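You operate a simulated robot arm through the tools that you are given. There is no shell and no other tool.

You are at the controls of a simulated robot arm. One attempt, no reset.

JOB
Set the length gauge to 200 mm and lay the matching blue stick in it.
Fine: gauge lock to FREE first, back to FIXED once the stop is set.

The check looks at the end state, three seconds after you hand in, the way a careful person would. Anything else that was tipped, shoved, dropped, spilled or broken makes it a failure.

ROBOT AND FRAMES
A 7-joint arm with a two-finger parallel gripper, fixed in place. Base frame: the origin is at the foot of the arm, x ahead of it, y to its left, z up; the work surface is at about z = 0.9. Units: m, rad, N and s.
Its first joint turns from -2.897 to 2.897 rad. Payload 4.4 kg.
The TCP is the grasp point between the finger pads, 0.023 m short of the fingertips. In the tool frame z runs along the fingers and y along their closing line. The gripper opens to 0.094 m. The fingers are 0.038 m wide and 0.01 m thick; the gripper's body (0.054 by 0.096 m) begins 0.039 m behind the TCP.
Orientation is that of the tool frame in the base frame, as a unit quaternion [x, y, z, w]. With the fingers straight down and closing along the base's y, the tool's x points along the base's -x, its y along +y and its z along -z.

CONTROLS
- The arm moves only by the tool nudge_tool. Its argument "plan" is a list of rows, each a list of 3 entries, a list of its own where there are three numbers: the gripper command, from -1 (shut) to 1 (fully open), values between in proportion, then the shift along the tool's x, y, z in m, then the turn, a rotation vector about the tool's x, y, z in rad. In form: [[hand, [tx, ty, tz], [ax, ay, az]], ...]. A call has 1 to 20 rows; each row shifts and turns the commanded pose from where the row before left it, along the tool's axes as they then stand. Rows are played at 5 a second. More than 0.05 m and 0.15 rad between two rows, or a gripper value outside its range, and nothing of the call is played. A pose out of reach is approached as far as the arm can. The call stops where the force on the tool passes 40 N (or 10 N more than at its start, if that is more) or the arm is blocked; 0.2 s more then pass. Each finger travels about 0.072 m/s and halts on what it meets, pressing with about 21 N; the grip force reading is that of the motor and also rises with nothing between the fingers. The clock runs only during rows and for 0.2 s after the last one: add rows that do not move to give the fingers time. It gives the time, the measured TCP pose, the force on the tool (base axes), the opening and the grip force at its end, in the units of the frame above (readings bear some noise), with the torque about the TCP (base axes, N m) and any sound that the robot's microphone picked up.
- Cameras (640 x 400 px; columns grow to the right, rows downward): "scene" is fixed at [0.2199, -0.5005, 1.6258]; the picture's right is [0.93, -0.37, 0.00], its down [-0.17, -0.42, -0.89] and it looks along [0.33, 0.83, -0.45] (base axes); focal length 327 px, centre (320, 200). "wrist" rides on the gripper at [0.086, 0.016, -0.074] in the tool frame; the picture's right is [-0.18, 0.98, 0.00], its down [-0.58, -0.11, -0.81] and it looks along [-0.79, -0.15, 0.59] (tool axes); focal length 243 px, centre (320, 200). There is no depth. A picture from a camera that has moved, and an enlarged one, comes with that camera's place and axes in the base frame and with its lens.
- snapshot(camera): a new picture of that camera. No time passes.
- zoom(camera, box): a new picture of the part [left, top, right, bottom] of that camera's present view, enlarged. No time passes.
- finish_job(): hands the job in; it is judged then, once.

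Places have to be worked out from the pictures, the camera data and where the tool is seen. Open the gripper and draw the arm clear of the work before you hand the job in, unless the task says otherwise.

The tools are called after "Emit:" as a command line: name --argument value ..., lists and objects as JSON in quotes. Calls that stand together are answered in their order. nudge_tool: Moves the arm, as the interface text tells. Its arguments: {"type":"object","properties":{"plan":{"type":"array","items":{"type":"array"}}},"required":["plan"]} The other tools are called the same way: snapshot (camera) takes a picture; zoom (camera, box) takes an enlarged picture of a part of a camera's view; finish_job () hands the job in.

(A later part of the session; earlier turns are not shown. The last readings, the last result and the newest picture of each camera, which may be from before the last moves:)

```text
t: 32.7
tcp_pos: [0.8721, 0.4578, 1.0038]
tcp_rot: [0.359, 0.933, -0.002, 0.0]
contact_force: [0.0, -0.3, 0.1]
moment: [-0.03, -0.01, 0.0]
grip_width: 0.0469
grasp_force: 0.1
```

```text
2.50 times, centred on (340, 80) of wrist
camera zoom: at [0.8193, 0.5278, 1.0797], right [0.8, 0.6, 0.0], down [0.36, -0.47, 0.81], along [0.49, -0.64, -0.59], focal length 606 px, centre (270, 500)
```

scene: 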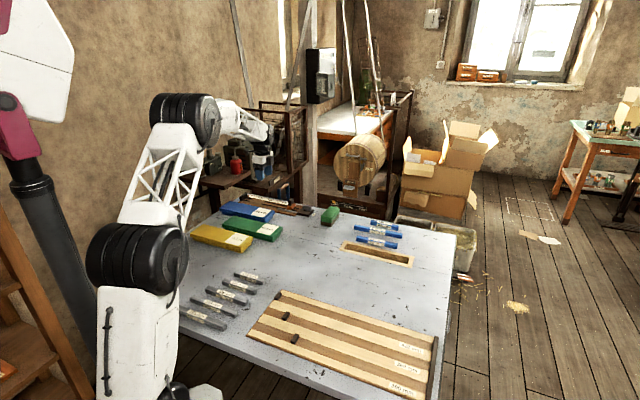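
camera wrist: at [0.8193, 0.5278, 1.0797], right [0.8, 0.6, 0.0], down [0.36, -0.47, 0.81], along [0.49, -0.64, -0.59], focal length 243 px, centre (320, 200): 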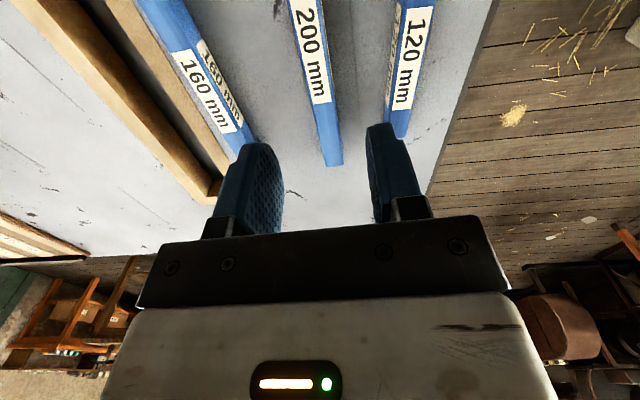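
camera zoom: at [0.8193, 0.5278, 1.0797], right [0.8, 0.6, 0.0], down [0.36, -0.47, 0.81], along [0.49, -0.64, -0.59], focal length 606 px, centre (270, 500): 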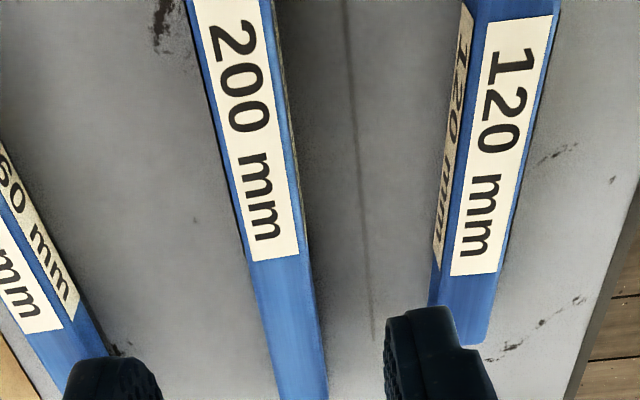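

The stick is centred and aligned exactly under the tool axis (y≈0), with the grip point ~28 mm toward its far end. Descending to just above the table.

Emit:
nudge_tool --plan '[[0.0, [0, 0, 0.03], [0, 0, 0]], [0.0, [0, 0, 0.025], [0, 0, 0]], [0.0, [0, 0, 0.012], [0, 0, 0]], [0.0, [0, 0, 0.008], [0, 0, 0]], [0.0, [0, 0, 0], [0, 0, 0]]]'

Emit:
snapshot --camera "wrist"

Emit:
zoom --camera "scene" --box '[340, 190, 420, 250]'

```text
t: 33.9
tcp_pos: [0.8704, 0.4591, 0.9303]
tcp_rot: [0.36, 0.933, -0.001, -0.001]
contact_force: [-0.7, 0.1, -0.2]
moment: [0.0, 0.02, -0.02]
grip_width: 0.0468
grasp_force: 0.1
```

```text
taken
camera wrist: at [0.818, 0.5285, 1.0054], right [0.8, 0.6, 0.0], down [0.36, -0.47, 0.81], along [0.49, -0.64, -0.59], focal length 243 px, centre (320, 200)
```

wrist: 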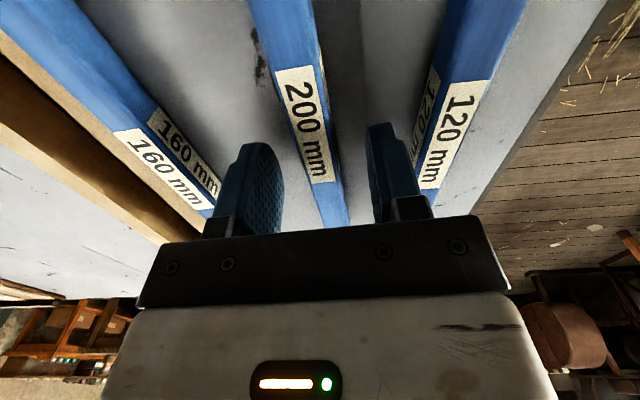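

```text
6.67 times, centred on (380, 220) of scene
camera zoom: at [0.2199, -0.5005, 1.6258], right [0.93, -0.37, 0.0], down [-0.17, -0.42, -0.89], along [0.33, 0.83, -0.45], focal length 2178 px, centre (-80, 67)
```

zoom: 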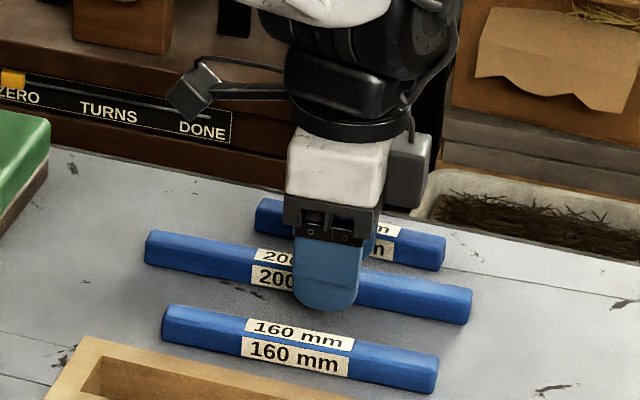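

Fingers are either side of the stick, tips ~7 mm above the table. Closing.

Emit:
nudge_tool --plan '[[-1, [0, 0, 0.001], [0, 0, 0]], [-1, [0, 0, 0], [0, 0, 0]], [-1, [0, 0, 0], [0, 0, 0]], [-1, [0, 0, 0], [0, 0, 0]]]'

Emit:
snapshot --camera "wrist"

```text
t: 34.9
tcp_pos: [0.8718, 0.458, 0.9301]
tcp_rot: [0.36, 0.933, -0.002, -0.001]
contact_force: [0.5, -0.5, 1.1]
moment: [0.02, 0.01, 0.0]
grip_width: 0.0171
grasp_force: 21.2
```

```text
taken
camera wrist: at [0.8176, 0.529, 1.0048], right [0.8, 0.6, 0.0], down [0.36, -0.47, 0.81], along [0.49, -0.64, -0.59], focal length 243 px, centre (320, 200)
```

wrist: 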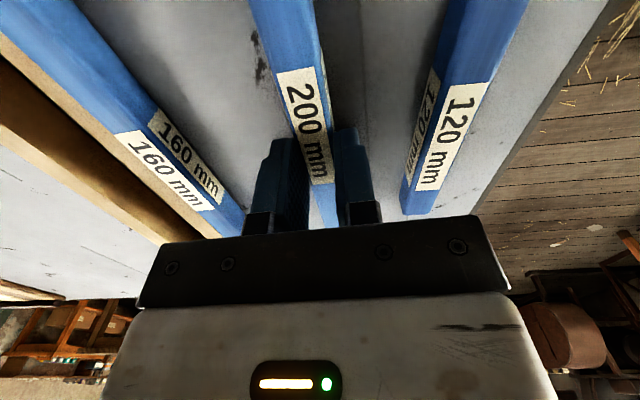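

Stick gripped (17.1 mm). Lifting straight up.

Emit:
nudge_tool --plan '[[-1, [0, 0, -0.02], [0, 0, 0]], [-1, [0, 0, -0.04], [0, 0, 0]], [-1, [0, 0, -0.04], [0, 0, 0]], [-1, [0, 0, -0.03], [0, 0, 0]], [-1, [0, 0, 0], [0, 0, 0]]]'

Emit:
snapshot --camera "wrist"

Emit:
zoom --camera "scene" --box '[340, 160, 440, 250]'

```text
t: 36.1
tcp_pos: [0.8713, 0.4578, 1.0603]
tcp_rot: [0.36, 0.933, -0.002, -0.001]
contact_force: [0.1, 0.1, -0.1]
moment: [0.01, 0.02, 0.02]
grip_width: 0.017
grasp_force: 21.4
```

```text
taken
camera wrist: at [0.8173, 0.5283, 1.1353], right [0.8, 0.6, 0.0], down [0.36, -0.47, 0.81], along [0.49, -0.64, -0.59], focal length 243 px, centre (320, 200)
```

wrist: 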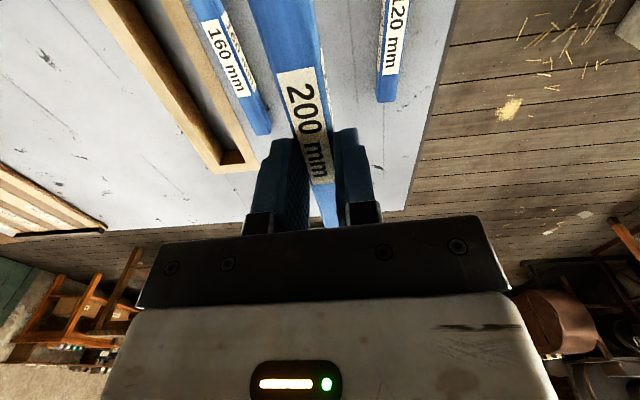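

```text
4.44 times, centred on (390, 205) of scene
camera zoom: at [0.2199, -0.5005, 1.6258], right [0.93, -0.37, 0.0], down [-0.17, -0.42, -0.89], along [0.33, 0.83, -0.45], focal length 1452 px, centre (9, 178)
```

zoom: 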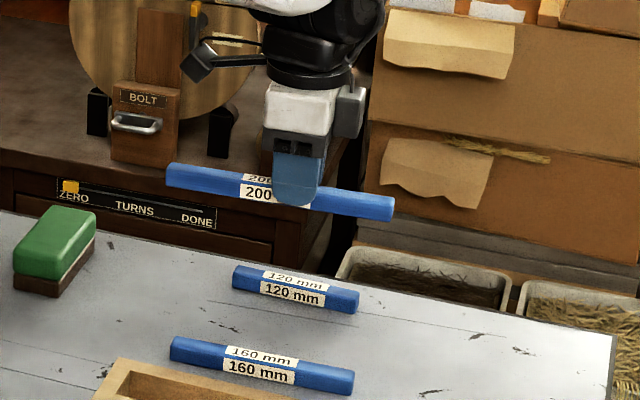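

The stick is held level, its centre ~27 mm from the tool toward −u. Carrying it high over the lock and slider to above the gauge bed.

Emit:
nudge_tool --plan '[[-1, [0, 0, 0], [0, 0, 0.047]], [-1, [0.0462, 0.0029, 0], [0, 0, 0]], [-1, [0.0462, 0.0029, 0], [0, 0, 0]], [-1, [0.0462, 0.0029, 0], [0, 0, 0]], [-1, [0.0462, 0.0029, 0], [0, 0, 0]], [-1, [0.0462, 0.0029, 0], [0, 0, 0]], [-1, [0.0462, 0.0029, 0], [0, 0, 0]], [-1, [0.0462, 0.0029, 0], [0, 0, 0]], [-1, [0.0462, 0.0029, 0], [0, 0, 0]], [-1, [0.0462, 0.0029, 0], [0, 0, 0]], [-1, [0.0462, 0.0029, 0], [0, 0, 0]], [-1, [0.0462, 0.0029, 0], [0, 0, 0]], [-1, [0.0462, 0.0029, 0], [0, 0, 0]], [-1, [0, 0, 0], [0, 0, 0]]]'

Emit:
snapshot --camera "wrist"

Emit:
zoom --camera "scene" --box '[230, 175, 310, 225]'

```text
t: 39.1
tcp_pos: [0.5041, 0.8745, 1.0598]
tcp_rot: [0.382, 0.924, -0.002, -0.001]
contact_force: [-0.5, -0.3, -0.4]
moment: [-0.01, 0.03, 0.02]
grip_width: 0.0169
grasp_force: 20.9
```

```text
taken
camera wrist: at [0.4541, 0.9477, 1.1337], right [0.82, 0.57, 0.0], down [0.34, -0.49, 0.81], along [0.46, -0.67, -0.59], focal length 243 px, centre (320, 200)
```

wrist: 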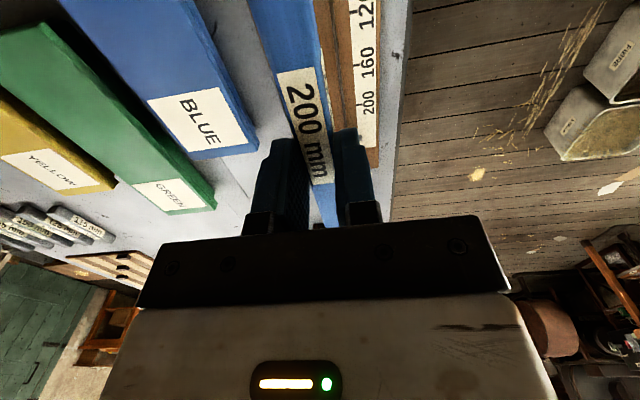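

```text
8.00 times, centred on (270, 200) of scene
camera zoom: at [0.2199, -0.5005, 1.6258], right [0.93, -0.37, 0.0], down [-0.17, -0.42, -0.89], along [0.33, 0.83, -0.45], focal length 2614 px, centre (720, 200)
```

zoom: 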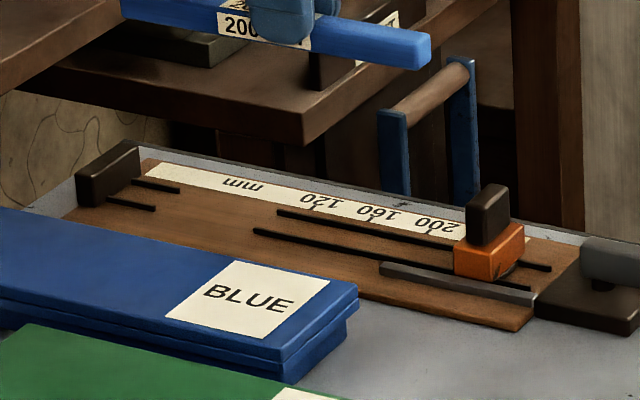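

Gap in the scene measures ~239 mm; the stick will go in with ~12 mm to the fixed stop and ~28 mm to the slider. Lowering to just above the bed.

Emit:
nudge_tool --plan '[[-1, [0, 0, 0.04], [0, 0, 0]], [-1, [0, 0, 0.04], [0, 0, 0]], [-1, [0, 0, 0.02], [0, 0, 0]], [-1, [0, 0, 0.01], [0, 0, 0]], [-1, [0, 0, 0], [0, 0, 0]]]'

Emit:
snapshot --camera "wrist"

Emit:
zoom --camera "scene" --box '[230, 175, 310, 225]'

```text
t: 40.3
tcp_pos: [0.5028, 0.8739, 0.9485]
tcp_rot: [0.382, 0.924, -0.002, 0.0]
contact_force: [0.0, 0.3, 0.3]
moment: [-0.02, 0.02, 0.0]
grip_width: 0.017
grasp_force: 20.9
```

```text
taken
camera wrist: at [0.4529, 0.9466, 1.0228], right [0.82, 0.57, 0.0], down [0.34, -0.49, 0.81], along [0.46, -0.67, -0.59], focal length 243 px, centre (320, 200)
```

wrist: 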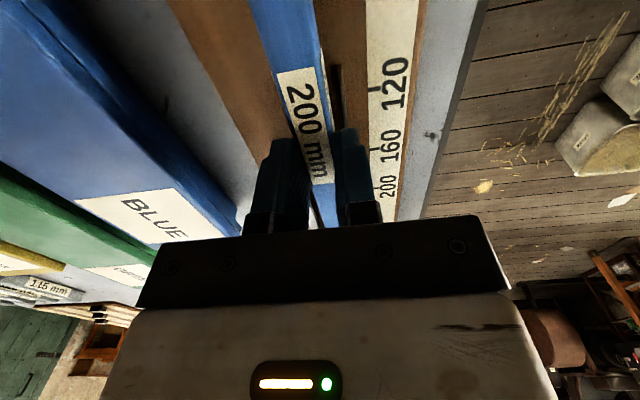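

```text
8.00 times, centred on (270, 200) of scene
camera zoom: at [0.2199, -0.5005, 1.6258], right [0.93, -0.37, 0.0], down [-0.17, -0.42, -0.89], along [0.33, 0.83, -0.45], focal length 2614 px, centre (720, 200)
```

zoom: 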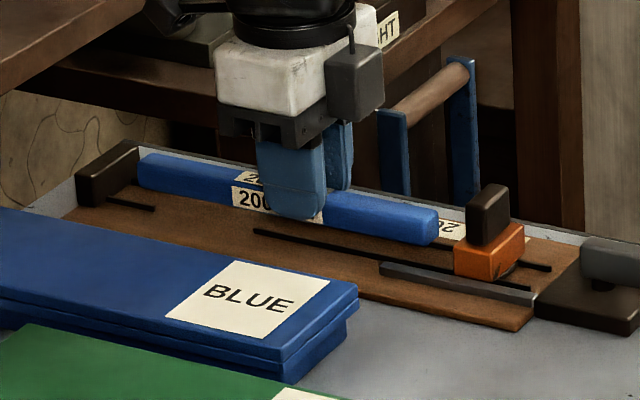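

Clearances look right: ~15 mm to the stop, ~24 mm to the slider, laterally centred. Lowering gently to contact.

Emit:
nudge_tool --plan '[[-1, [0, 0, 0.004], [0, 0, 0]], [-1, [0, 0, 0.002], [0, 0, 0]], [-1, [0, 0, 0], [0, 0, 0]]]'

```text
t: 41.1
tcp_pos: [0.5015, 0.8728, 0.9428]
tcp_rot: [0.382, 0.924, -0.001, -0.001]
contact_force: [-0.2, 0.3, -0.5]
moment: [0.05, -0.06, 0.01]
grip_width: 0.0167
grasp_force: 21.2
```

No contact yet; continuing in 1 mm steps.

Emit:
nudge_tool --plan '[[-1, [0, 0, 0.001], [0, 0, 0]], [-1, [0, 0, 0.001], [0, 0, 0]], [-1, [0, 0, 0], [0, 0, 0]]]'

Emit:
zoom --camera "scene" --box '[230, 175, 310, 225]'

```text
t: 41.9
tcp_pos: [0.5024, 0.8744, 0.9423]
tcp_rot: [0.382, 0.924, -0.002, -0.001]
contact_force: [-0.4, 0.0, -0.3]
moment: [-0.02, -0.02, 0.0]
grip_width: 0.0171
grasp_force: 21.2
```

```text
8.00 times, centred on (270, 200) of scene
camera zoom: at [0.2199, -0.5005, 1.6258], right [0.93, -0.37, 0.0], down [-0.17, -0.42, -0.89], along [0.33, 0.83, -0.45], focal length 2614 px, centre (720, 200)
```

zoom: 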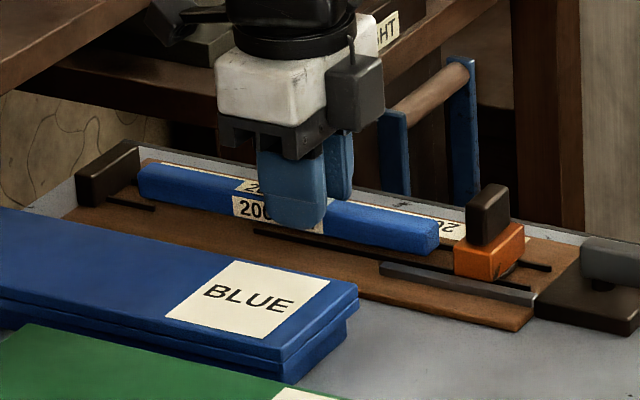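

Still no contact force; a few more millimetre steps.

Emit:
nudge_tool --plan '[[-1, [0, 0, 0.001], [0, 0, 0]], [-1, [0, 0, 0.001], [0, 0, 0]], [-1, [0, 0, 0], [0, 0, 0]]]'

```text
t: 42.7
tcp_pos: [0.5026, 0.8741, 0.9385]
tcp_rot: [0.382, 0.924, -0.002, -0.001]
contact_force: [-0.1, -0.2, 0.2]
moment: [-0.01, -0.03, 0.04]
grip_width: 0.0171
grasp_force: 20.8
```

Emit:
nudge_tool --plan '[[-1, [0, 0, 0.001], [0, 0, 0]], [-1, [0, 0, 0], [0, 0, 0]]]'

Emit:
zoom --camera "scene" --box '[240, 185, 300, 222]'

```text
t: 43.3
tcp_pos: [0.5025, 0.8735, 0.9388]
tcp_rot: [0.382, 0.924, -0.002, 0.0]
contact_force: [0.0, 0.2, -0.2]
moment: [-0.02, -0.02, 0.0]
grip_width: 0.017
grasp_force: 21.1
```

```text
10.67 times, centred on (270, 204) of scene
camera zoom: at [0.2199, -0.5005, 1.6258], right [0.93, -0.37, 0.0], down [-0.17, -0.42, -0.89], along [0.33, 0.83, -0.45], focal length 3485 px, centre (853, 163)
```

zoom: 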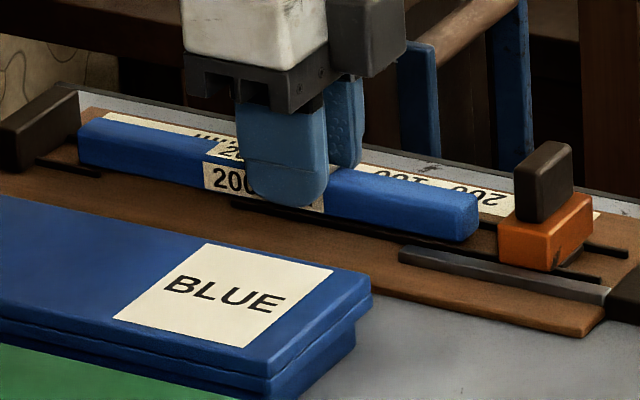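

Stick looks nearly on the bed with no contact force yet; two more 1 mm steps.

Emit:
nudge_tool --plan '[[-1, [0, 0, 0.001], [0, 0, 0]], [-1, [0, 0, 0.001], [0, 0, 0]], [-1, [0, 0, 0], [0, 0, 0]]]'

```text
t: 44.1
tcp_pos: [0.5023, 0.8743, 0.9371]
tcp_rot: [0.382, 0.924, -0.001, -0.001]
contact_force: [0.1, 0.2, 0.4]
moment: [0.0, 0.0, 0.0]
grip_width: 0.0169
grasp_force: 20.9
```

Still free; continuing downward by 1 mm steps until contact registers.

Emit:
nudge_tool --plan '[[-1, [0, 0, 0.001], [0, 0, 0]], [-1, [0, 0, 0.001], [0, 0, 0]], [-1, [0, 0, 0], [0, 0, 0]]]'

```text
t: 44.9
tcp_pos: [0.5025, 0.8738, 0.9366]
tcp_rot: [0.381, 0.924, 0.0, 0.0]
contact_force: [-3.2, 0.4, 13.7]
moment: [-0.03, 0.07, 0.01]
grip_width: 0.0172
grasp_force: 21.4
```

Contact: 13.7 N at TCP z≈0.936, so the stick rests on the bed. Backing off a hair, opening, then lifting clear.

Emit:
nudge_tool --plan '[[-1, [0, 0, -0.0008], [0, 0, 0]], [-0.3, [0, 0, 0], [0, 0, 0]], [0.0, [0, 0, 0], [0, 0, 0]], [0.0, [0, 0, 0], [0, 0, 0]], [0.0, [0, 0, -0.02], [0, 0, 0]], [0.0, [0, 0, -0.04], [0, 0, 0]], [0.0, [0, 0, -0.05], [0, 0, 0]], [0.0, [0, 0, 0], [0, 0, 0]]]'

Emit:
snapshot --camera "wrist"

Emit:
zoom --camera "scene" --box '[240, 185, 300, 222]'

```text
t: 46.7
tcp_pos: [0.5007, 0.8768, 1.0475]
tcp_rot: [0.382, 0.924, -0.002, -0.001]
contact_force: [-0.1, -0.1, 0.2]
moment: [-0.02, 0.0, -0.04]
grip_width: 0.047
grasp_force: 0.1
```

```text
taken
camera wrist: at [0.4512, 0.948, 1.122], right [0.82, 0.57, 0.0], down [0.34, -0.49, 0.81], along [0.46, -0.67, -0.59], focal length 243 px, centre (320, 200)
```

wrist: 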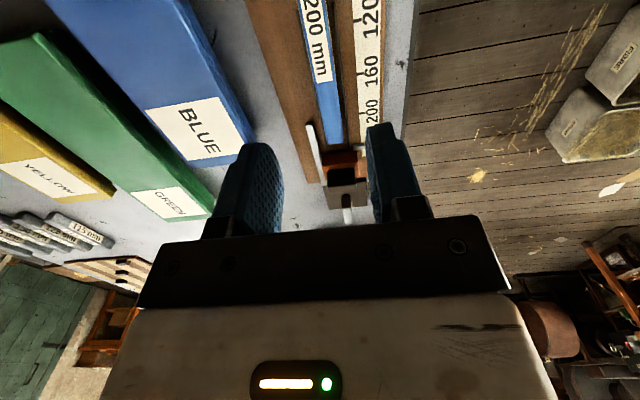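

```text
10.67 times, centred on (270, 204) of scene
camera zoom: at [0.2199, -0.5005, 1.6258], right [0.93, -0.37, 0.0], down [-0.17, -0.42, -0.89], along [0.33, 0.83, -0.45], focal length 3485 px, centre (853, 163)
```

zoom: 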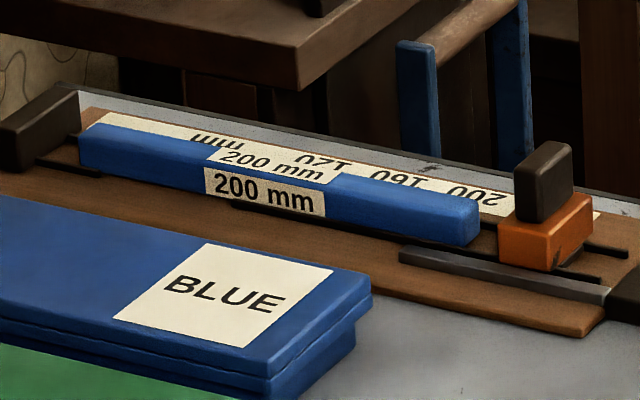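

The stick is lying flat on the bed between stop and slider. Now to the slider: move over its handle and turn the wrist 90° so that fingers close along the gauge axis.

Emit:
nudge_tool --plan '[[0.0, [-0.0406, 0, -0.01], [0, 0, 0]], [0.0, [-0.0406, 0, 0], [0, 0, 0]], [0.0, [-0.0405, 0, 0], [0, 0, 0]], [0.0, [0, 0, 0], [0, 0, -0.143]], [0.0, [0, 0, 0], [0, 0, -0.143]], [0.0, [0, 0, 0], [0, 0, -0.143]], [0.0, [0, 0, 0], [0, 0, -0.143]], [0.0, [0, 0, 0], [0, 0, -0.143]], [0.0, [0, 0, 0], [0, 0, -0.143]], [0.0, [0, 0, 0], [0, 0, -0.143]], [0.0, [0, 0, 0], [0, 0, -0.143]], [0.0, [0, 0, 0], [0, 0, -0.143]], [0.0, [0, 0, 0], [0, 0, -0.143]], [0.0, [0, 0, 0], [0, 0, -0.14]], [0.0, [0, 0, 0], [0, 0, 0]]]'

Emit:
snapshot --camera "wrist"

Emit:
zoom --camera "wrist" --box '[220, 0, 420, 140]'

```text
t: 49.9
tcp_pos: [0.591, 0.7894, 1.0543]
tcp_rot: [-0.383, 0.924, -0.001, -0.001]
contact_force: [0.0, 0.4, 0.0]
moment: [-0.01, -0.01, 0.05]
grip_width: 0.0471
grasp_force: 0.1
```

```text
taken
camera wrist: at [0.5167, 0.7395, 1.1311], right [-0.57, 0.82, 0.0], down [0.49, 0.34, 0.8], along [0.66, 0.46, -0.59], focal length 243 px, centre (320, 200)
```

wrist: 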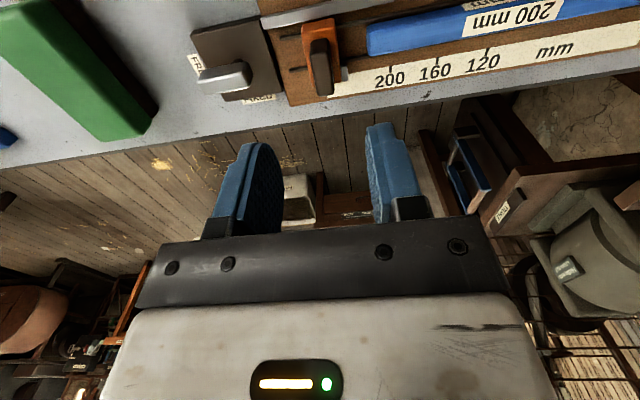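

```text
2.86 times, centred on (320, 70) of wrist
camera zoom: at [0.5167, 0.7395, 1.1311], right [-0.57, 0.82, 0.0], down [0.49, 0.34, 0.8], along [0.66, 0.46, -0.59], focal length 693 px, centre (320, 571)
```

zoom: 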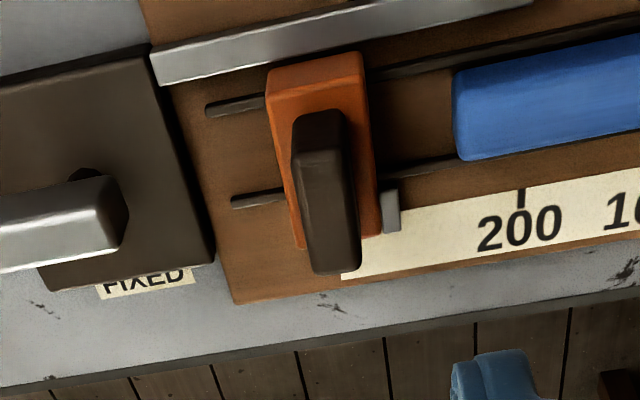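

The handle top is at tool (−2, +2) mm; pointer tab ~40 mm short of 200. Shifting slightly and descending over the handle so that the tips stay above the stick top.

Emit:
nudge_tool --plan '[[0.0, [-0.002, 0.002, 0.04], [0, 0, 0]], [0.0, [0, 0, 0.03], [0, 0, 0]], [0.0, [0, 0, 0.018], [0, 0, 0]], [0.0, [0, 0, 0.008], [0, 0, 0]], [0.0, [0, 0, 0], [0, 0, 0]]]'

Emit:
snapshot --camera "wrist"

Emit:
zoom --camera "scene" --box '[260, 180, 320, 217]'

```text
t: 51.1
tcp_pos: [0.5885, 0.7927, 0.9589]
tcp_rot: [-0.383, 0.924, -0.001, -0.003]
contact_force: [-0.2, -0.1, 0.1]
moment: [-0.02, 0.0, 0.01]
grip_width: 0.047
grasp_force: 0.1
```

```text
taken
camera wrist: at [0.5163, 0.7424, 1.0342], right [-0.57, 0.82, 0.0], down [0.49, 0.34, 0.8], along [0.66, 0.45, -0.59], focal length 243 px, centre (320, 200)
```

wrist: 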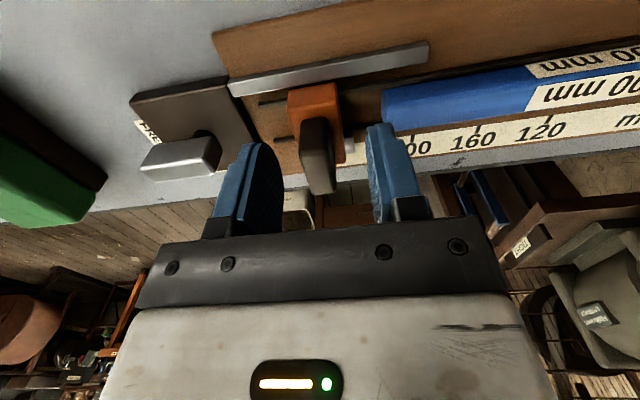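

```text
10.67 times, centred on (290, 198) of scene
camera zoom: at [0.2199, -0.5005, 1.6258], right [0.93, -0.37, 0.0], down [-0.17, -0.42, -0.89], along [0.33, 0.83, -0.45], focal length 3485 px, centre (640, 216)
```

zoom: 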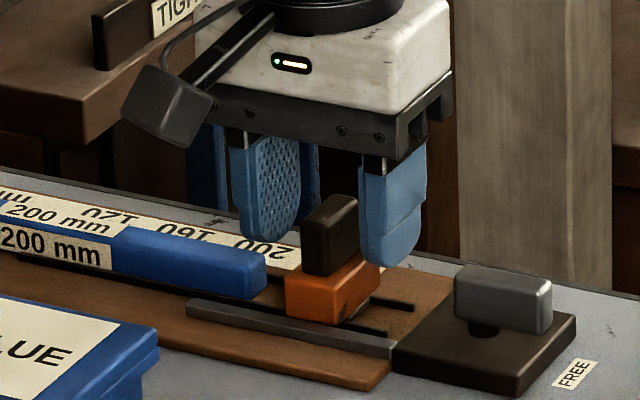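

Fingers straddle the handle at the right height. Closing gently.

Emit:
nudge_tool --plan '[[-0.4, [0, 0, 0], [0, 0, 0]], [-1, [0, 0, 0], [0, 0, 0]], [-1, [0, 0, 0], [0, 0, 0]], [-1, [0, 0, 0], [0, 0, 0]]]'

Emit:
zoom --camera "wrist" --box '[260, 80, 460, 220]'

```text
t: 52.1
tcp_pos: [0.5884, 0.7922, 0.9582]
tcp_rot: [-0.383, 0.924, -0.001, -0.002]
contact_force: [1.7, -0.3, -1.0]
moment: [0.06, -0.06, -0.07]
grip_width: 0.014
grasp_force: 45.0
```

```text
2.86 times, centred on (360, 150) of wrist
camera zoom: at [0.5164, 0.7424, 1.0344], right [-0.57, 0.82, 0.0], down [0.49, 0.34, 0.8], along [0.66, 0.45, -0.59], focal length 693 px, centre (206, 343)
```

zoom: 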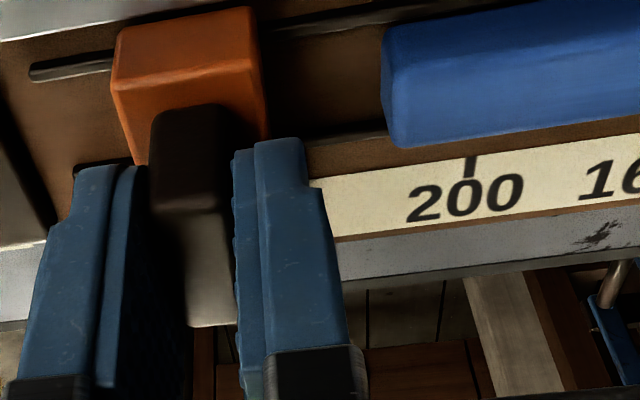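

Handle gripped. Sliding 20 mm toward the stop first (the stick end is ~23 mm away).

Emit:
nudge_tool --plan '[[-1, [0, 0.005, 0], [0, 0, 0]], [-1, [0, 0.005, 0], [0, 0, 0]], [-1, [0, 0.005, 0], [0, 0, 0]], [-1, [0, 0.005, 0], [0, 0, 0]], [-1, [0, 0, 0], [0, 0, 0]]]'

Emit:
zoom --camera "wrist" --box '[260, 80, 460, 220]'

Emit:
zoom --camera "scene" --box '[240, 180, 320, 225]'

```text
t: 53.3
tcp_pos: [0.5755, 0.8056, 0.9591]
tcp_rot: [-0.383, 0.924, -0.001, -0.001]
contact_force: [-6.3, -7.8, 5.3]
moment: [0.49, -0.42, -0.09]
grip_width: 0.0138
grasp_force: 45.6
```

```text
2.86 times, centred on (360, 150) of wrist
camera zoom: at [0.5024, 0.7563, 1.0344], right [-0.57, 0.82, 0.0], down [0.49, 0.34, 0.8], along [0.66, 0.45, -0.59], focal length 693 px, centre (206, 343)
```

zoom: 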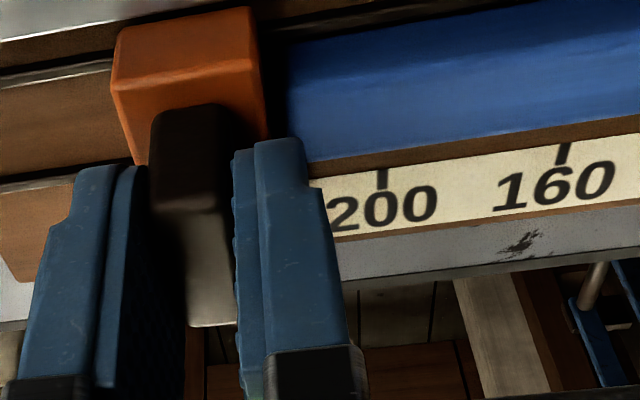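

```text
8.00 times, centred on (280, 202) of scene
camera zoom: at [0.2199, -0.5005, 1.6258], right [0.93, -0.37, 0.0], down [-0.17, -0.42, -0.89], along [0.33, 0.83, -0.45], focal length 2614 px, centre (640, 180)
```

zoom: 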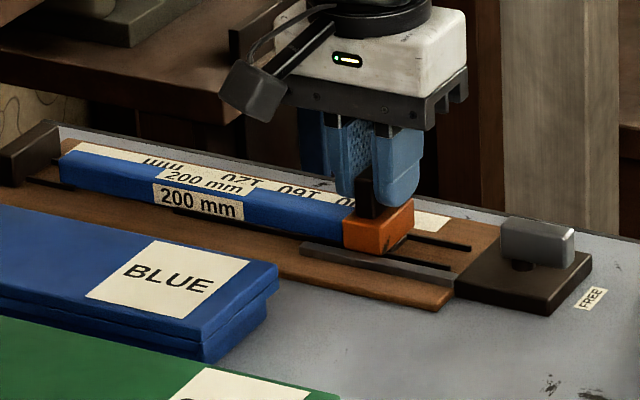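

Slider moves freely with low force. Advancing another 12 mm; it will begin pushing the stick to the stop.

Emit:
nudge_tool --plan '[[-1, [0.0005, 0.004, -0.0003], [0, 0, 0]], [-1, [0, 0.004, 0], [0, 0, 0]], [-1, [0, 0.004, 0], [0, 0, 0]], [-1, [0, 0, 0], [0, 0, 0]]]'

Emit:
zoom --camera "wrist" --box '[260, 80, 460, 220]'

Emit:
zoom --camera "scene" --box '[230, 185, 300, 220]'

```text
t: 54.3
tcp_pos: [0.5663, 0.8139, 0.9593]
tcp_rot: [-0.383, 0.924, -0.001, -0.001]
contact_force: [18.2, 19.4, -10.2]
moment: [0.94, -0.9, -0.05]
grip_width: 0.0137
grasp_force: 44.9
```

```text
2.86 times, centred on (360, 150) of wrist
camera zoom: at [0.4936, 0.765, 1.0344], right [-0.57, 0.82, 0.0], down [0.49, 0.34, 0.8], along [0.66, 0.45, -0.59], focal length 693 px, centre (206, 343)
```

zoom: 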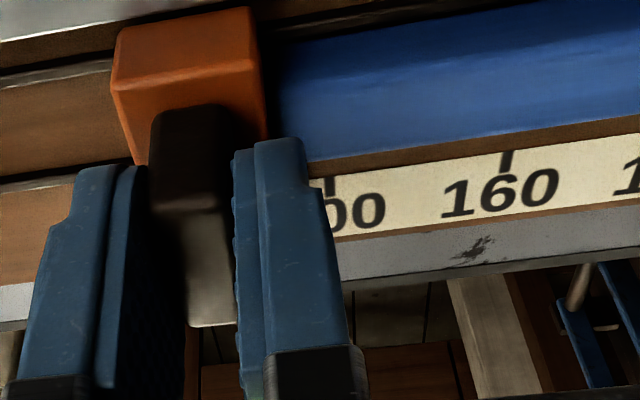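

```text
9.14 times, centred on (265, 202) of scene
camera zoom: at [0.2199, -0.5005, 1.6258], right [0.93, -0.37, 0.0], down [-0.17, -0.42, -0.89], along [0.33, 0.83, -0.45], focal length 2987 px, centre (823, 177)
```

zoom: 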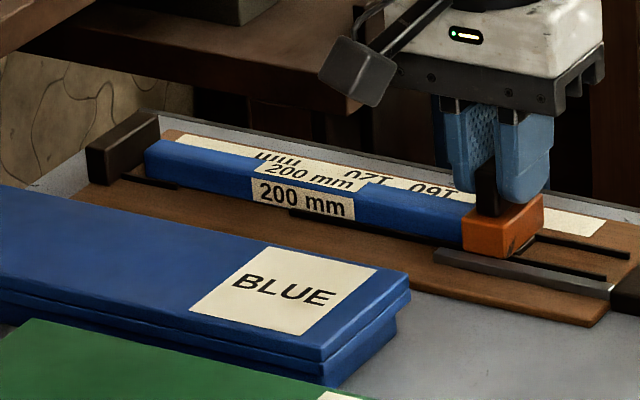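

Lateral preload flipped to outward 27 N, so I ease 0.3 mm outward, then advance in 2 mm steps.

Emit:
nudge_tool --plan '[[-1, [-0.0004, 0, 0], [0, 0, 0]], [-1, [0, 0.002, 0], [0, 0, 0]], [-1, [0, 0.002, 0], [0, 0, 0]], [-1, [0, 0, 0], [0, 0, 0]]]'

Emit:
zoom --camera "scene" --box '[230, 185, 300, 220]'

```text
t: 55.3
tcp_pos: [0.5633, 0.8163, 0.9602]
tcp_rot: [-0.383, 0.924, -0.001, -0.002]
contact_force: [22.9, 23.4, -10.3]
moment: [0.24, -0.23, -0.1]
grip_width: 0.0139
grasp_force: 45.3
```

```text
9.14 times, centred on (265, 202) of scene
camera zoom: at [0.2199, -0.5005, 1.6258], right [0.93, -0.37, 0.0], down [-0.17, -0.42, -0.89], along [0.33, 0.83, -0.45], focal length 2987 px, centre (823, 177)
```

zoom: 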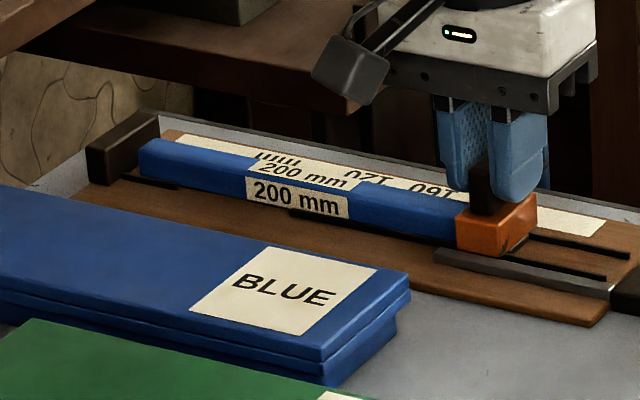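

Sliding fine; relieving ~32 N outward preload with a 0.8 mm outward shift.

Emit:
nudge_tool --plan '[[-1, [-0.0005, 0, 0], [0, 0, 0]], [-1, [-0.0004, 0, 0], [0, 0, 0]], [-1, [0, 0, 0], [0, 0, 0]]]'

Emit:
zoom --camera "wrist" --box '[260, 80, 460, 220]'

```text
t: 56.1
tcp_pos: [0.5631, 0.8167, 0.96]
tcp_rot: [-0.384, 0.924, -0.001, -0.002]
contact_force: [-5.4, -3.6, -2.6]
moment: [0.15, -0.04, -0.14]
grip_width: 0.0138
grasp_force: 45.7
```

```text
2.86 times, centred on (360, 150) of wrist
camera zoom: at [0.491, 0.7677, 1.0346], right [-0.57, 0.82, 0.0], down [0.49, 0.34, 0.8], along [0.66, 0.45, -0.6], focal length 693 px, centre (206, 343)
```

zoom: 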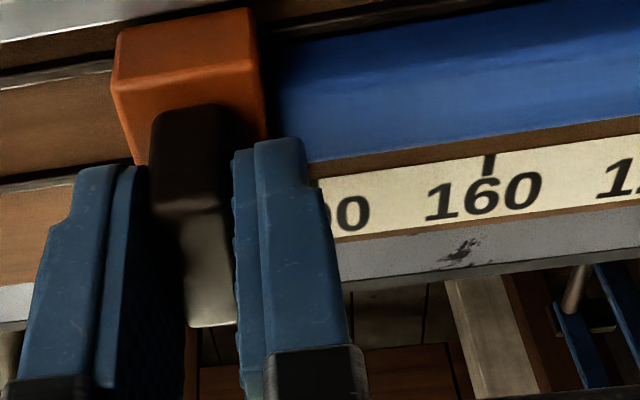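

Preload relieved. By tick geometry the pointer reads ~205 now; advancing in 1 mm steps watching axial force for the stick meeting the stop.

Emit:
nudge_tool --plan '[[-1, [0, 0.001, 0], [0, 0, 0]], [-1, [0, 0.001, 0], [0, 0, 0]], [-1, [0, 0, 0], [0, 0, 0]]]'

Emit:
zoom --camera "scene" --box '[230, 185, 300, 220]'

```text
t: 56.9
tcp_pos: [0.5626, 0.8186, 0.9587]
tcp_rot: [-0.384, 0.923, 0.0, -0.002]
contact_force: [-28.2, -25.9, -3.6]
moment: [-0.32, 0.41, -0.1]
grip_width: 0.0137
grasp_force: 45.2
```

```text
9.14 times, centred on (265, 202) of scene
camera zoom: at [0.2199, -0.5005, 1.6258], right [0.93, -0.37, 0.0], down [-0.17, -0.42, -0.89], along [0.33, 0.83, -0.45], focal length 2987 px, centre (823, 177)
```

zoom: 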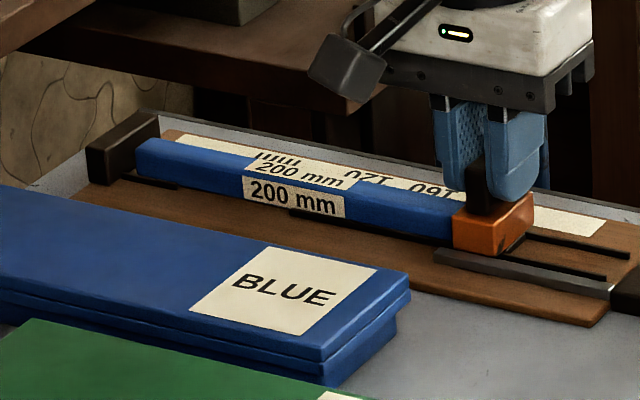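

Lateral force rose again (−38 N), so gripping over-constrains the slider. I'll loosen the fingers slightly and just push the handle with the trailing finger.

Emit:
nudge_tool --plan '[[-0.58, [0, 0, 0], [0, 0, 0]], [-0.58, [0, 0, 0], [0, 0, 0]], [-0.58, [0, 0, 0], [0, 0, 0]]]'

Emit:
zoom --camera "wrist" --box '[260, 80, 460, 220]'

```text
t: 57.7
tcp_pos: [0.5628, 0.8194, 0.9611]
tcp_rot: [-0.383, 0.924, -0.001, -0.002]
contact_force: [-0.2, -0.8, -0.6]
moment: [0.0, 0.01, 0.0]
grip_width: 0.0195
grasp_force: 0.0
```

```text
2.86 times, centred on (360, 150) of wrist
camera zoom: at [0.4906, 0.7695, 1.0352], right [-0.57, 0.82, 0.0], down [0.49, 0.34, 0.8], along [0.66, 0.45, -0.59], focal length 693 px, centre (206, 343)
```

zoom: 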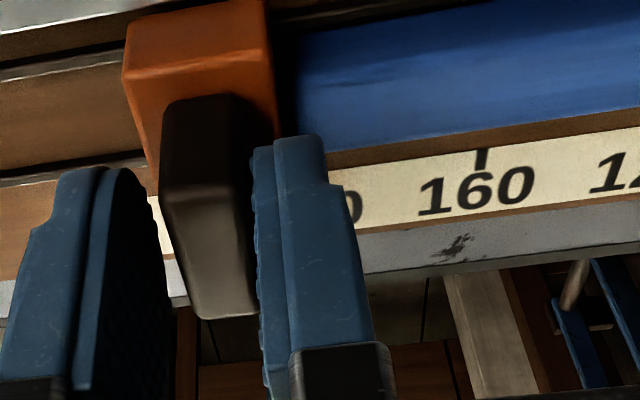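

Forces vanished. Now pushing with the trailing finger: ~3 mm free play then ~2 mm of push.

Emit:
nudge_tool --plan '[[-0.58, [0, 0.002, 0], [0, 0, 0]], [-0.58, [0, 0.0015, 0], [0, 0, 0]], [-0.58, [0, 0.001, 0], [0, 0, 0]], [-0.58, [0, 0.001, 0], [0, 0, 0]], [-0.58, [0, 0, 0], [0, 0, 0]]]'

Emit:
zoom --camera "wrist" --box '[260, 80, 460, 220]'

Emit:
zoom --camera "scene" --box '[230, 185, 300, 220]'

```text
t: 58.9
tcp_pos: [0.5581, 0.8235, 0.96]
tcp_rot: [-0.382, 0.924, 0.0, -0.002]
contact_force: [1.7, -1.5, 0.0]
moment: [-0.01, 0.0, 0.01]
grip_width: 0.0206
grasp_force: 0.9
```

```text
2.86 times, centred on (360, 150) of wrist
camera zoom: at [0.486, 0.7732, 1.0351], right [-0.57, 0.82, 0.0], down [0.49, 0.34, 0.8], along [0.66, 0.45, -0.59], focal length 693 px, centre (206, 343)
```

zoom: 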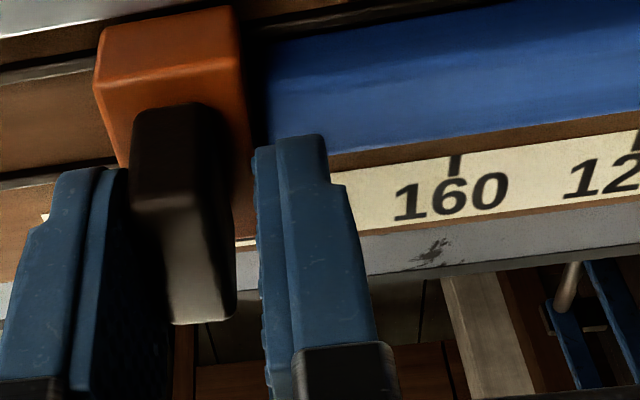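

```text
9.14 times, centred on (265, 202) of scene
camera zoom: at [0.2199, -0.5005, 1.6258], right [0.93, -0.37, 0.0], down [-0.17, -0.42, -0.89], along [0.33, 0.83, -0.45], focal length 2987 px, centre (823, 177)
```

zoom: 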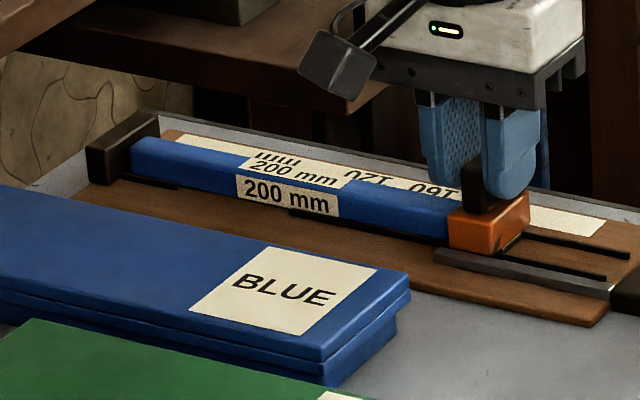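

Pushing takes only ~2 N. The stick is ~2–3 mm from the stop; continuing in 0.7 mm steps and watching for a rise in axial force.

Emit:
nudge_tool --plan '[[-0.58, [0, 0.0007, 0], [0, 0, 0]], [-0.58, [0, 0.0007, 0], [0, 0, 0]], [-0.58, [0, 0, 0], [0, 0, 0]]]'

Emit:
zoom --camera "scene" --box '[235, 188, 275, 212]'

```text
t: 59.7
tcp_pos: [0.5578, 0.8245, 0.9604]
tcp_rot: [-0.383, 0.924, -0.001, -0.002]
contact_force: [1.4, -0.8, -0.5]
moment: [0.01, 0.01, -0.05]
grip_width: 0.0209
grasp_force: 1.1
```

```text
16.00 times, centred on (255, 200) of scene
camera zoom: at [0.2199, -0.5005, 1.6258], right [0.93, -0.37, 0.0], down [-0.17, -0.42, -0.89], along [0.33, 0.83, -0.45], focal length 5228 px, centre (1360, 200)
```

zoom: 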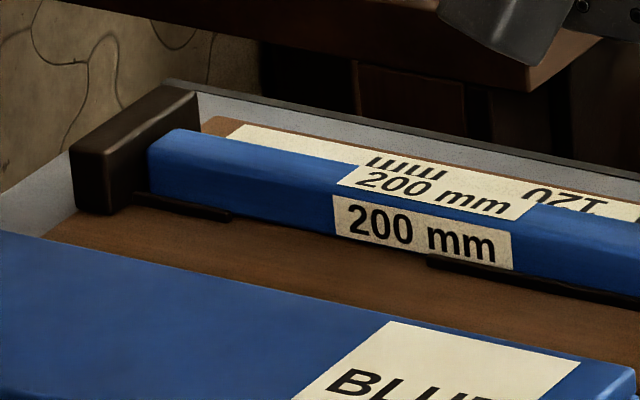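

Still ~2 N axial; a small gap to the stop remains. More 0.7 mm steps.

Emit:
nudge_tool --plan '[[-0.58, [0, 0.0007, 0], [0, 0, 0]], [-0.58, [0, 0.0007, 0], [0, 0, 0]], [-0.58, [0, 0, 0], [0, 0, 0]]]'

Emit:
zoom --camera "wrist" --box '[260, 80, 460, 220]'

Emit:
zoom --camera "scene" --box '[235, 188, 275, 212]'

```text
t: 60.5
tcp_pos: [0.5558, 0.8247, 0.9603]
tcp_rot: [-0.383, 0.924, -0.001, -0.002]
contact_force: [1.1, -1.2, -0.3]
moment: [0.01, -0.01, -0.03]
grip_width: 0.0205
grasp_force: 0.7
```

```text
2.86 times, centred on (360, 150) of wrist
camera zoom: at [0.4839, 0.7749, 1.0355], right [-0.57, 0.82, 0.0], down [0.49, 0.34, 0.8], along [0.66, 0.45, -0.59], focal length 693 px, centre (206, 343)
```

zoom: 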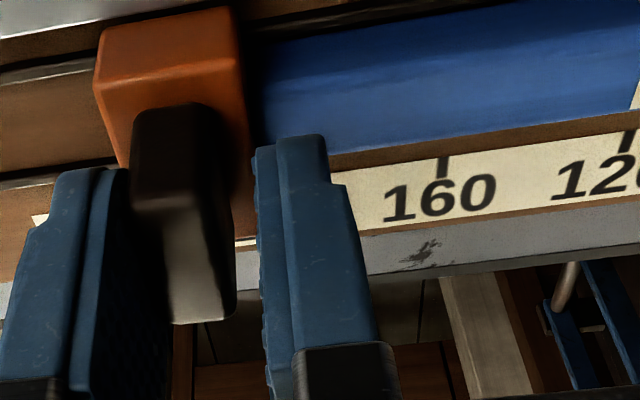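

```text
16.00 times, centred on (255, 200) of scene
camera zoom: at [0.2199, -0.5005, 1.6258], right [0.93, -0.37, 0.0], down [-0.17, -0.42, -0.89], along [0.33, 0.83, -0.45], focal length 5228 px, centre (1360, 200)
```

zoom: 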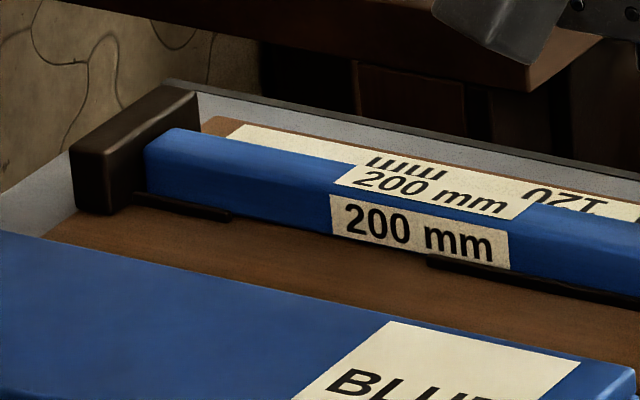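

Continuing carefully in 0.5 mm steps until the stick seats against the stop.

Emit:
nudge_tool --plan '[[-0.58, [0, 0.0005, 0], [0, 0, 0]], [-0.58, [0, 0.0005, 0], [0, 0, 0]], [-0.58, [0, 0, 0], [0, 0, 0]]]'

Emit:
zoom --camera "scene" --box '[235, 188, 275, 212]'

```text
t: 61.3
tcp_pos: [0.556, 0.8247, 0.9597]
tcp_rot: [-0.383, 0.924, -0.001, -0.002]
contact_force: [1.8, -0.4, 1.1]
moment: [0.0, 0.04, -0.04]
grip_width: 0.0204
grasp_force: 1.1
```

```text
16.00 times, centred on (255, 200) of scene
camera zoom: at [0.2199, -0.5005, 1.6258], right [0.93, -0.37, 0.0], down [-0.17, -0.42, -0.89], along [0.33, 0.83, -0.45], focal length 5228 px, centre (1360, 200)
```

zoom: 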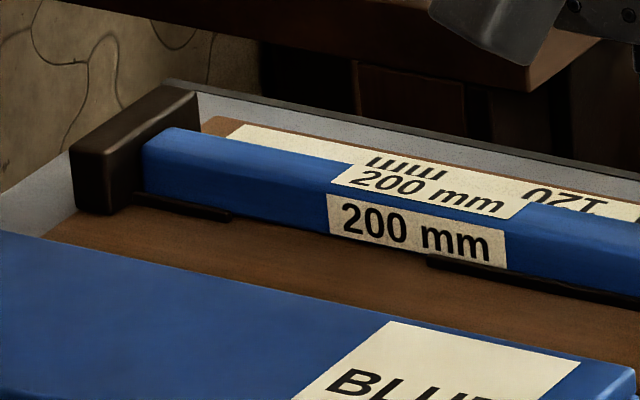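

Before the final millimetre, I'll lift off and read the pointer directly from above.

Emit:
nudge_tool --plan '[[-0.5, [0, -0.002, 0], [0, 0, 0]], [-0.3, [0, 0, 0], [0, 0, 0]], [-0.3, [0, 0, -0.03], [0, 0, 0]], [-0.3, [0, 0, -0.04], [0, 0, 0]], [-0.3, [0, 0, -0.03], [0, 0, 0]], [-0.3, [0, 0, 0], [0, 0, 0]]]'

Emit:
zoom --camera "wrist" --box '[260, 30, 400, 118]'

Emit:
snapshot --camera "wrist"

```text
t: 62.7
tcp_pos: [0.5602, 0.8262, 1.0588]
tcp_rot: [-0.382, 0.924, 0.0, -0.002]
contact_force: [0.5, 0.3, 0.7]
moment: [-0.01, 0.03, -0.01]
grip_width: 0.0329
grasp_force: 0.1
```

```text
4.55 times, centred on (330, 74) of wrist
camera zoom: at [0.4876, 0.7749, 1.135], right [-0.57, 0.82, 0.0], down [0.49, 0.34, 0.8], along [0.66, 0.45, -0.59], focal length 1103 px, centre (274, 773)
```

zoom: 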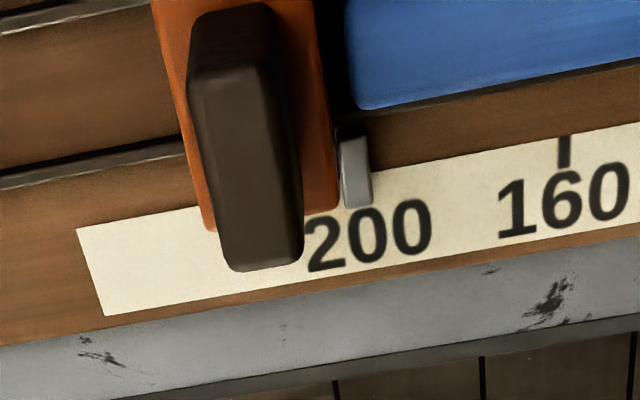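

```text
taken
camera wrist: at [0.4876, 0.7749, 1.135], right [-0.57, 0.82, 0.0], down [0.49, 0.34, 0.8], along [0.66, 0.45, -0.59], focal length 243 px, centre (320, 200)
```

wrist: 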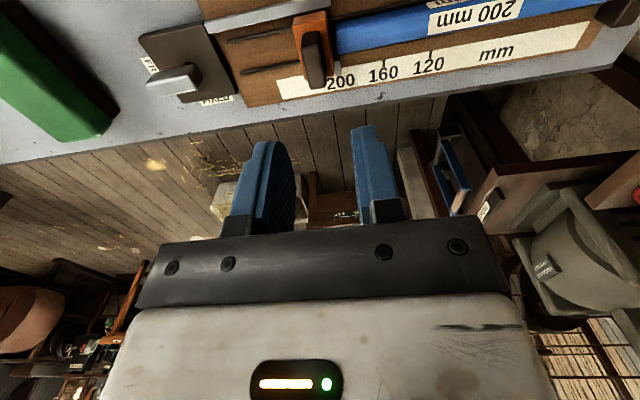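

The pointer tab covers the 200 tick now. I need to see exactly what the stick touches and which part of the tab reads, so I'll zoom in more.

Emit:
zoom --camera "wrist" --box '[290, 30, 360, 90]'

Emit:
zoom --camera "scene" --box '[268, 192, 298, 212]'

Emit:
zoom --camera "scene" --box '[235, 190, 260, 206]'

Emit:
zoom --camera "wrist" --box '[520, 0, 640, 80]'

```text
6.67 times, centred on (325, 60) of wrist
camera zoom: at [0.4876, 0.7749, 1.135], right [-0.57, 0.82, 0.0], down [0.49, 0.34, 0.8], along [0.66, 0.45, -0.59], focal length 1618 px, centre (287, 1133)
```

zoom: 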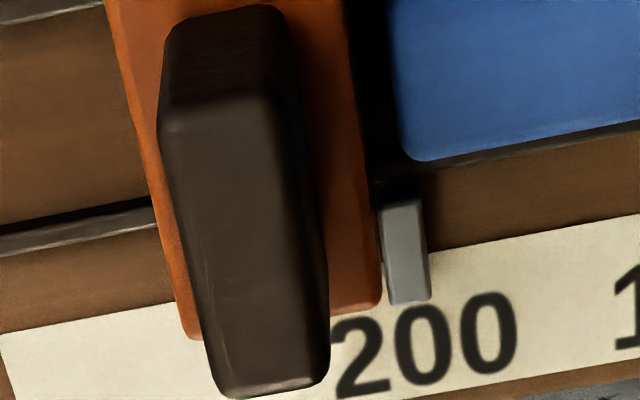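

```text
16.00 times, centred on (283, 202) of scene
camera zoom: at [0.2199, -0.5005, 1.6258], right [0.93, -0.37, 0.0], down [-0.17, -0.42, -0.89], along [0.33, 0.83, -0.45], focal length 5228 px, centre (912, 168)
```

zoom: 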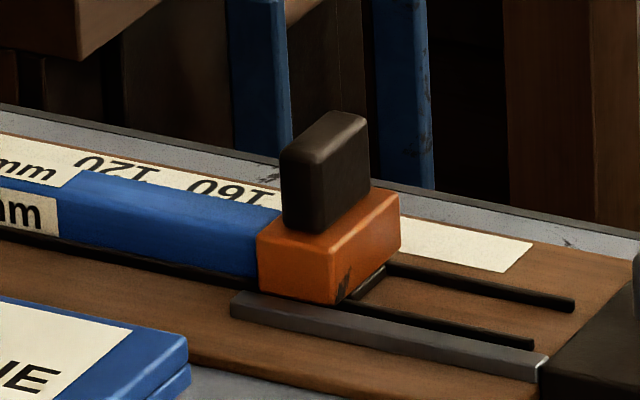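

```text
16.00 times, centred on (248, 198) of scene
camera zoom: at [0.2199, -0.5005, 1.6258], right [0.93, -0.37, 0.0], down [-0.17, -0.42, -0.89], along [0.33, 0.83, -0.45], focal length 5228 px, centre (1480, 232)
```

zoom: 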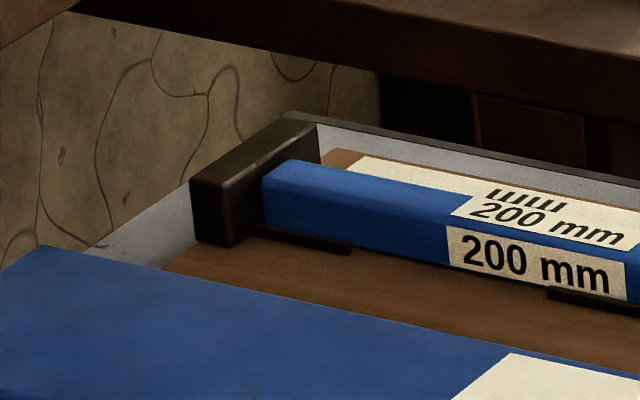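

```text
5.00 times, centred on (580, 40) of wrist
camera zoom: at [0.4876, 0.7749, 1.135], right [-0.57, 0.82, 0.0], down [0.49, 0.34, 0.8], along [0.66, 0.45, -0.59], focal length 1213 px, centre (-980, 1000)
```

zoom: 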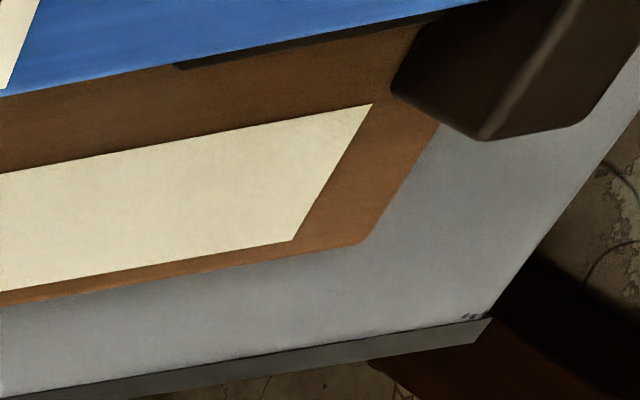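

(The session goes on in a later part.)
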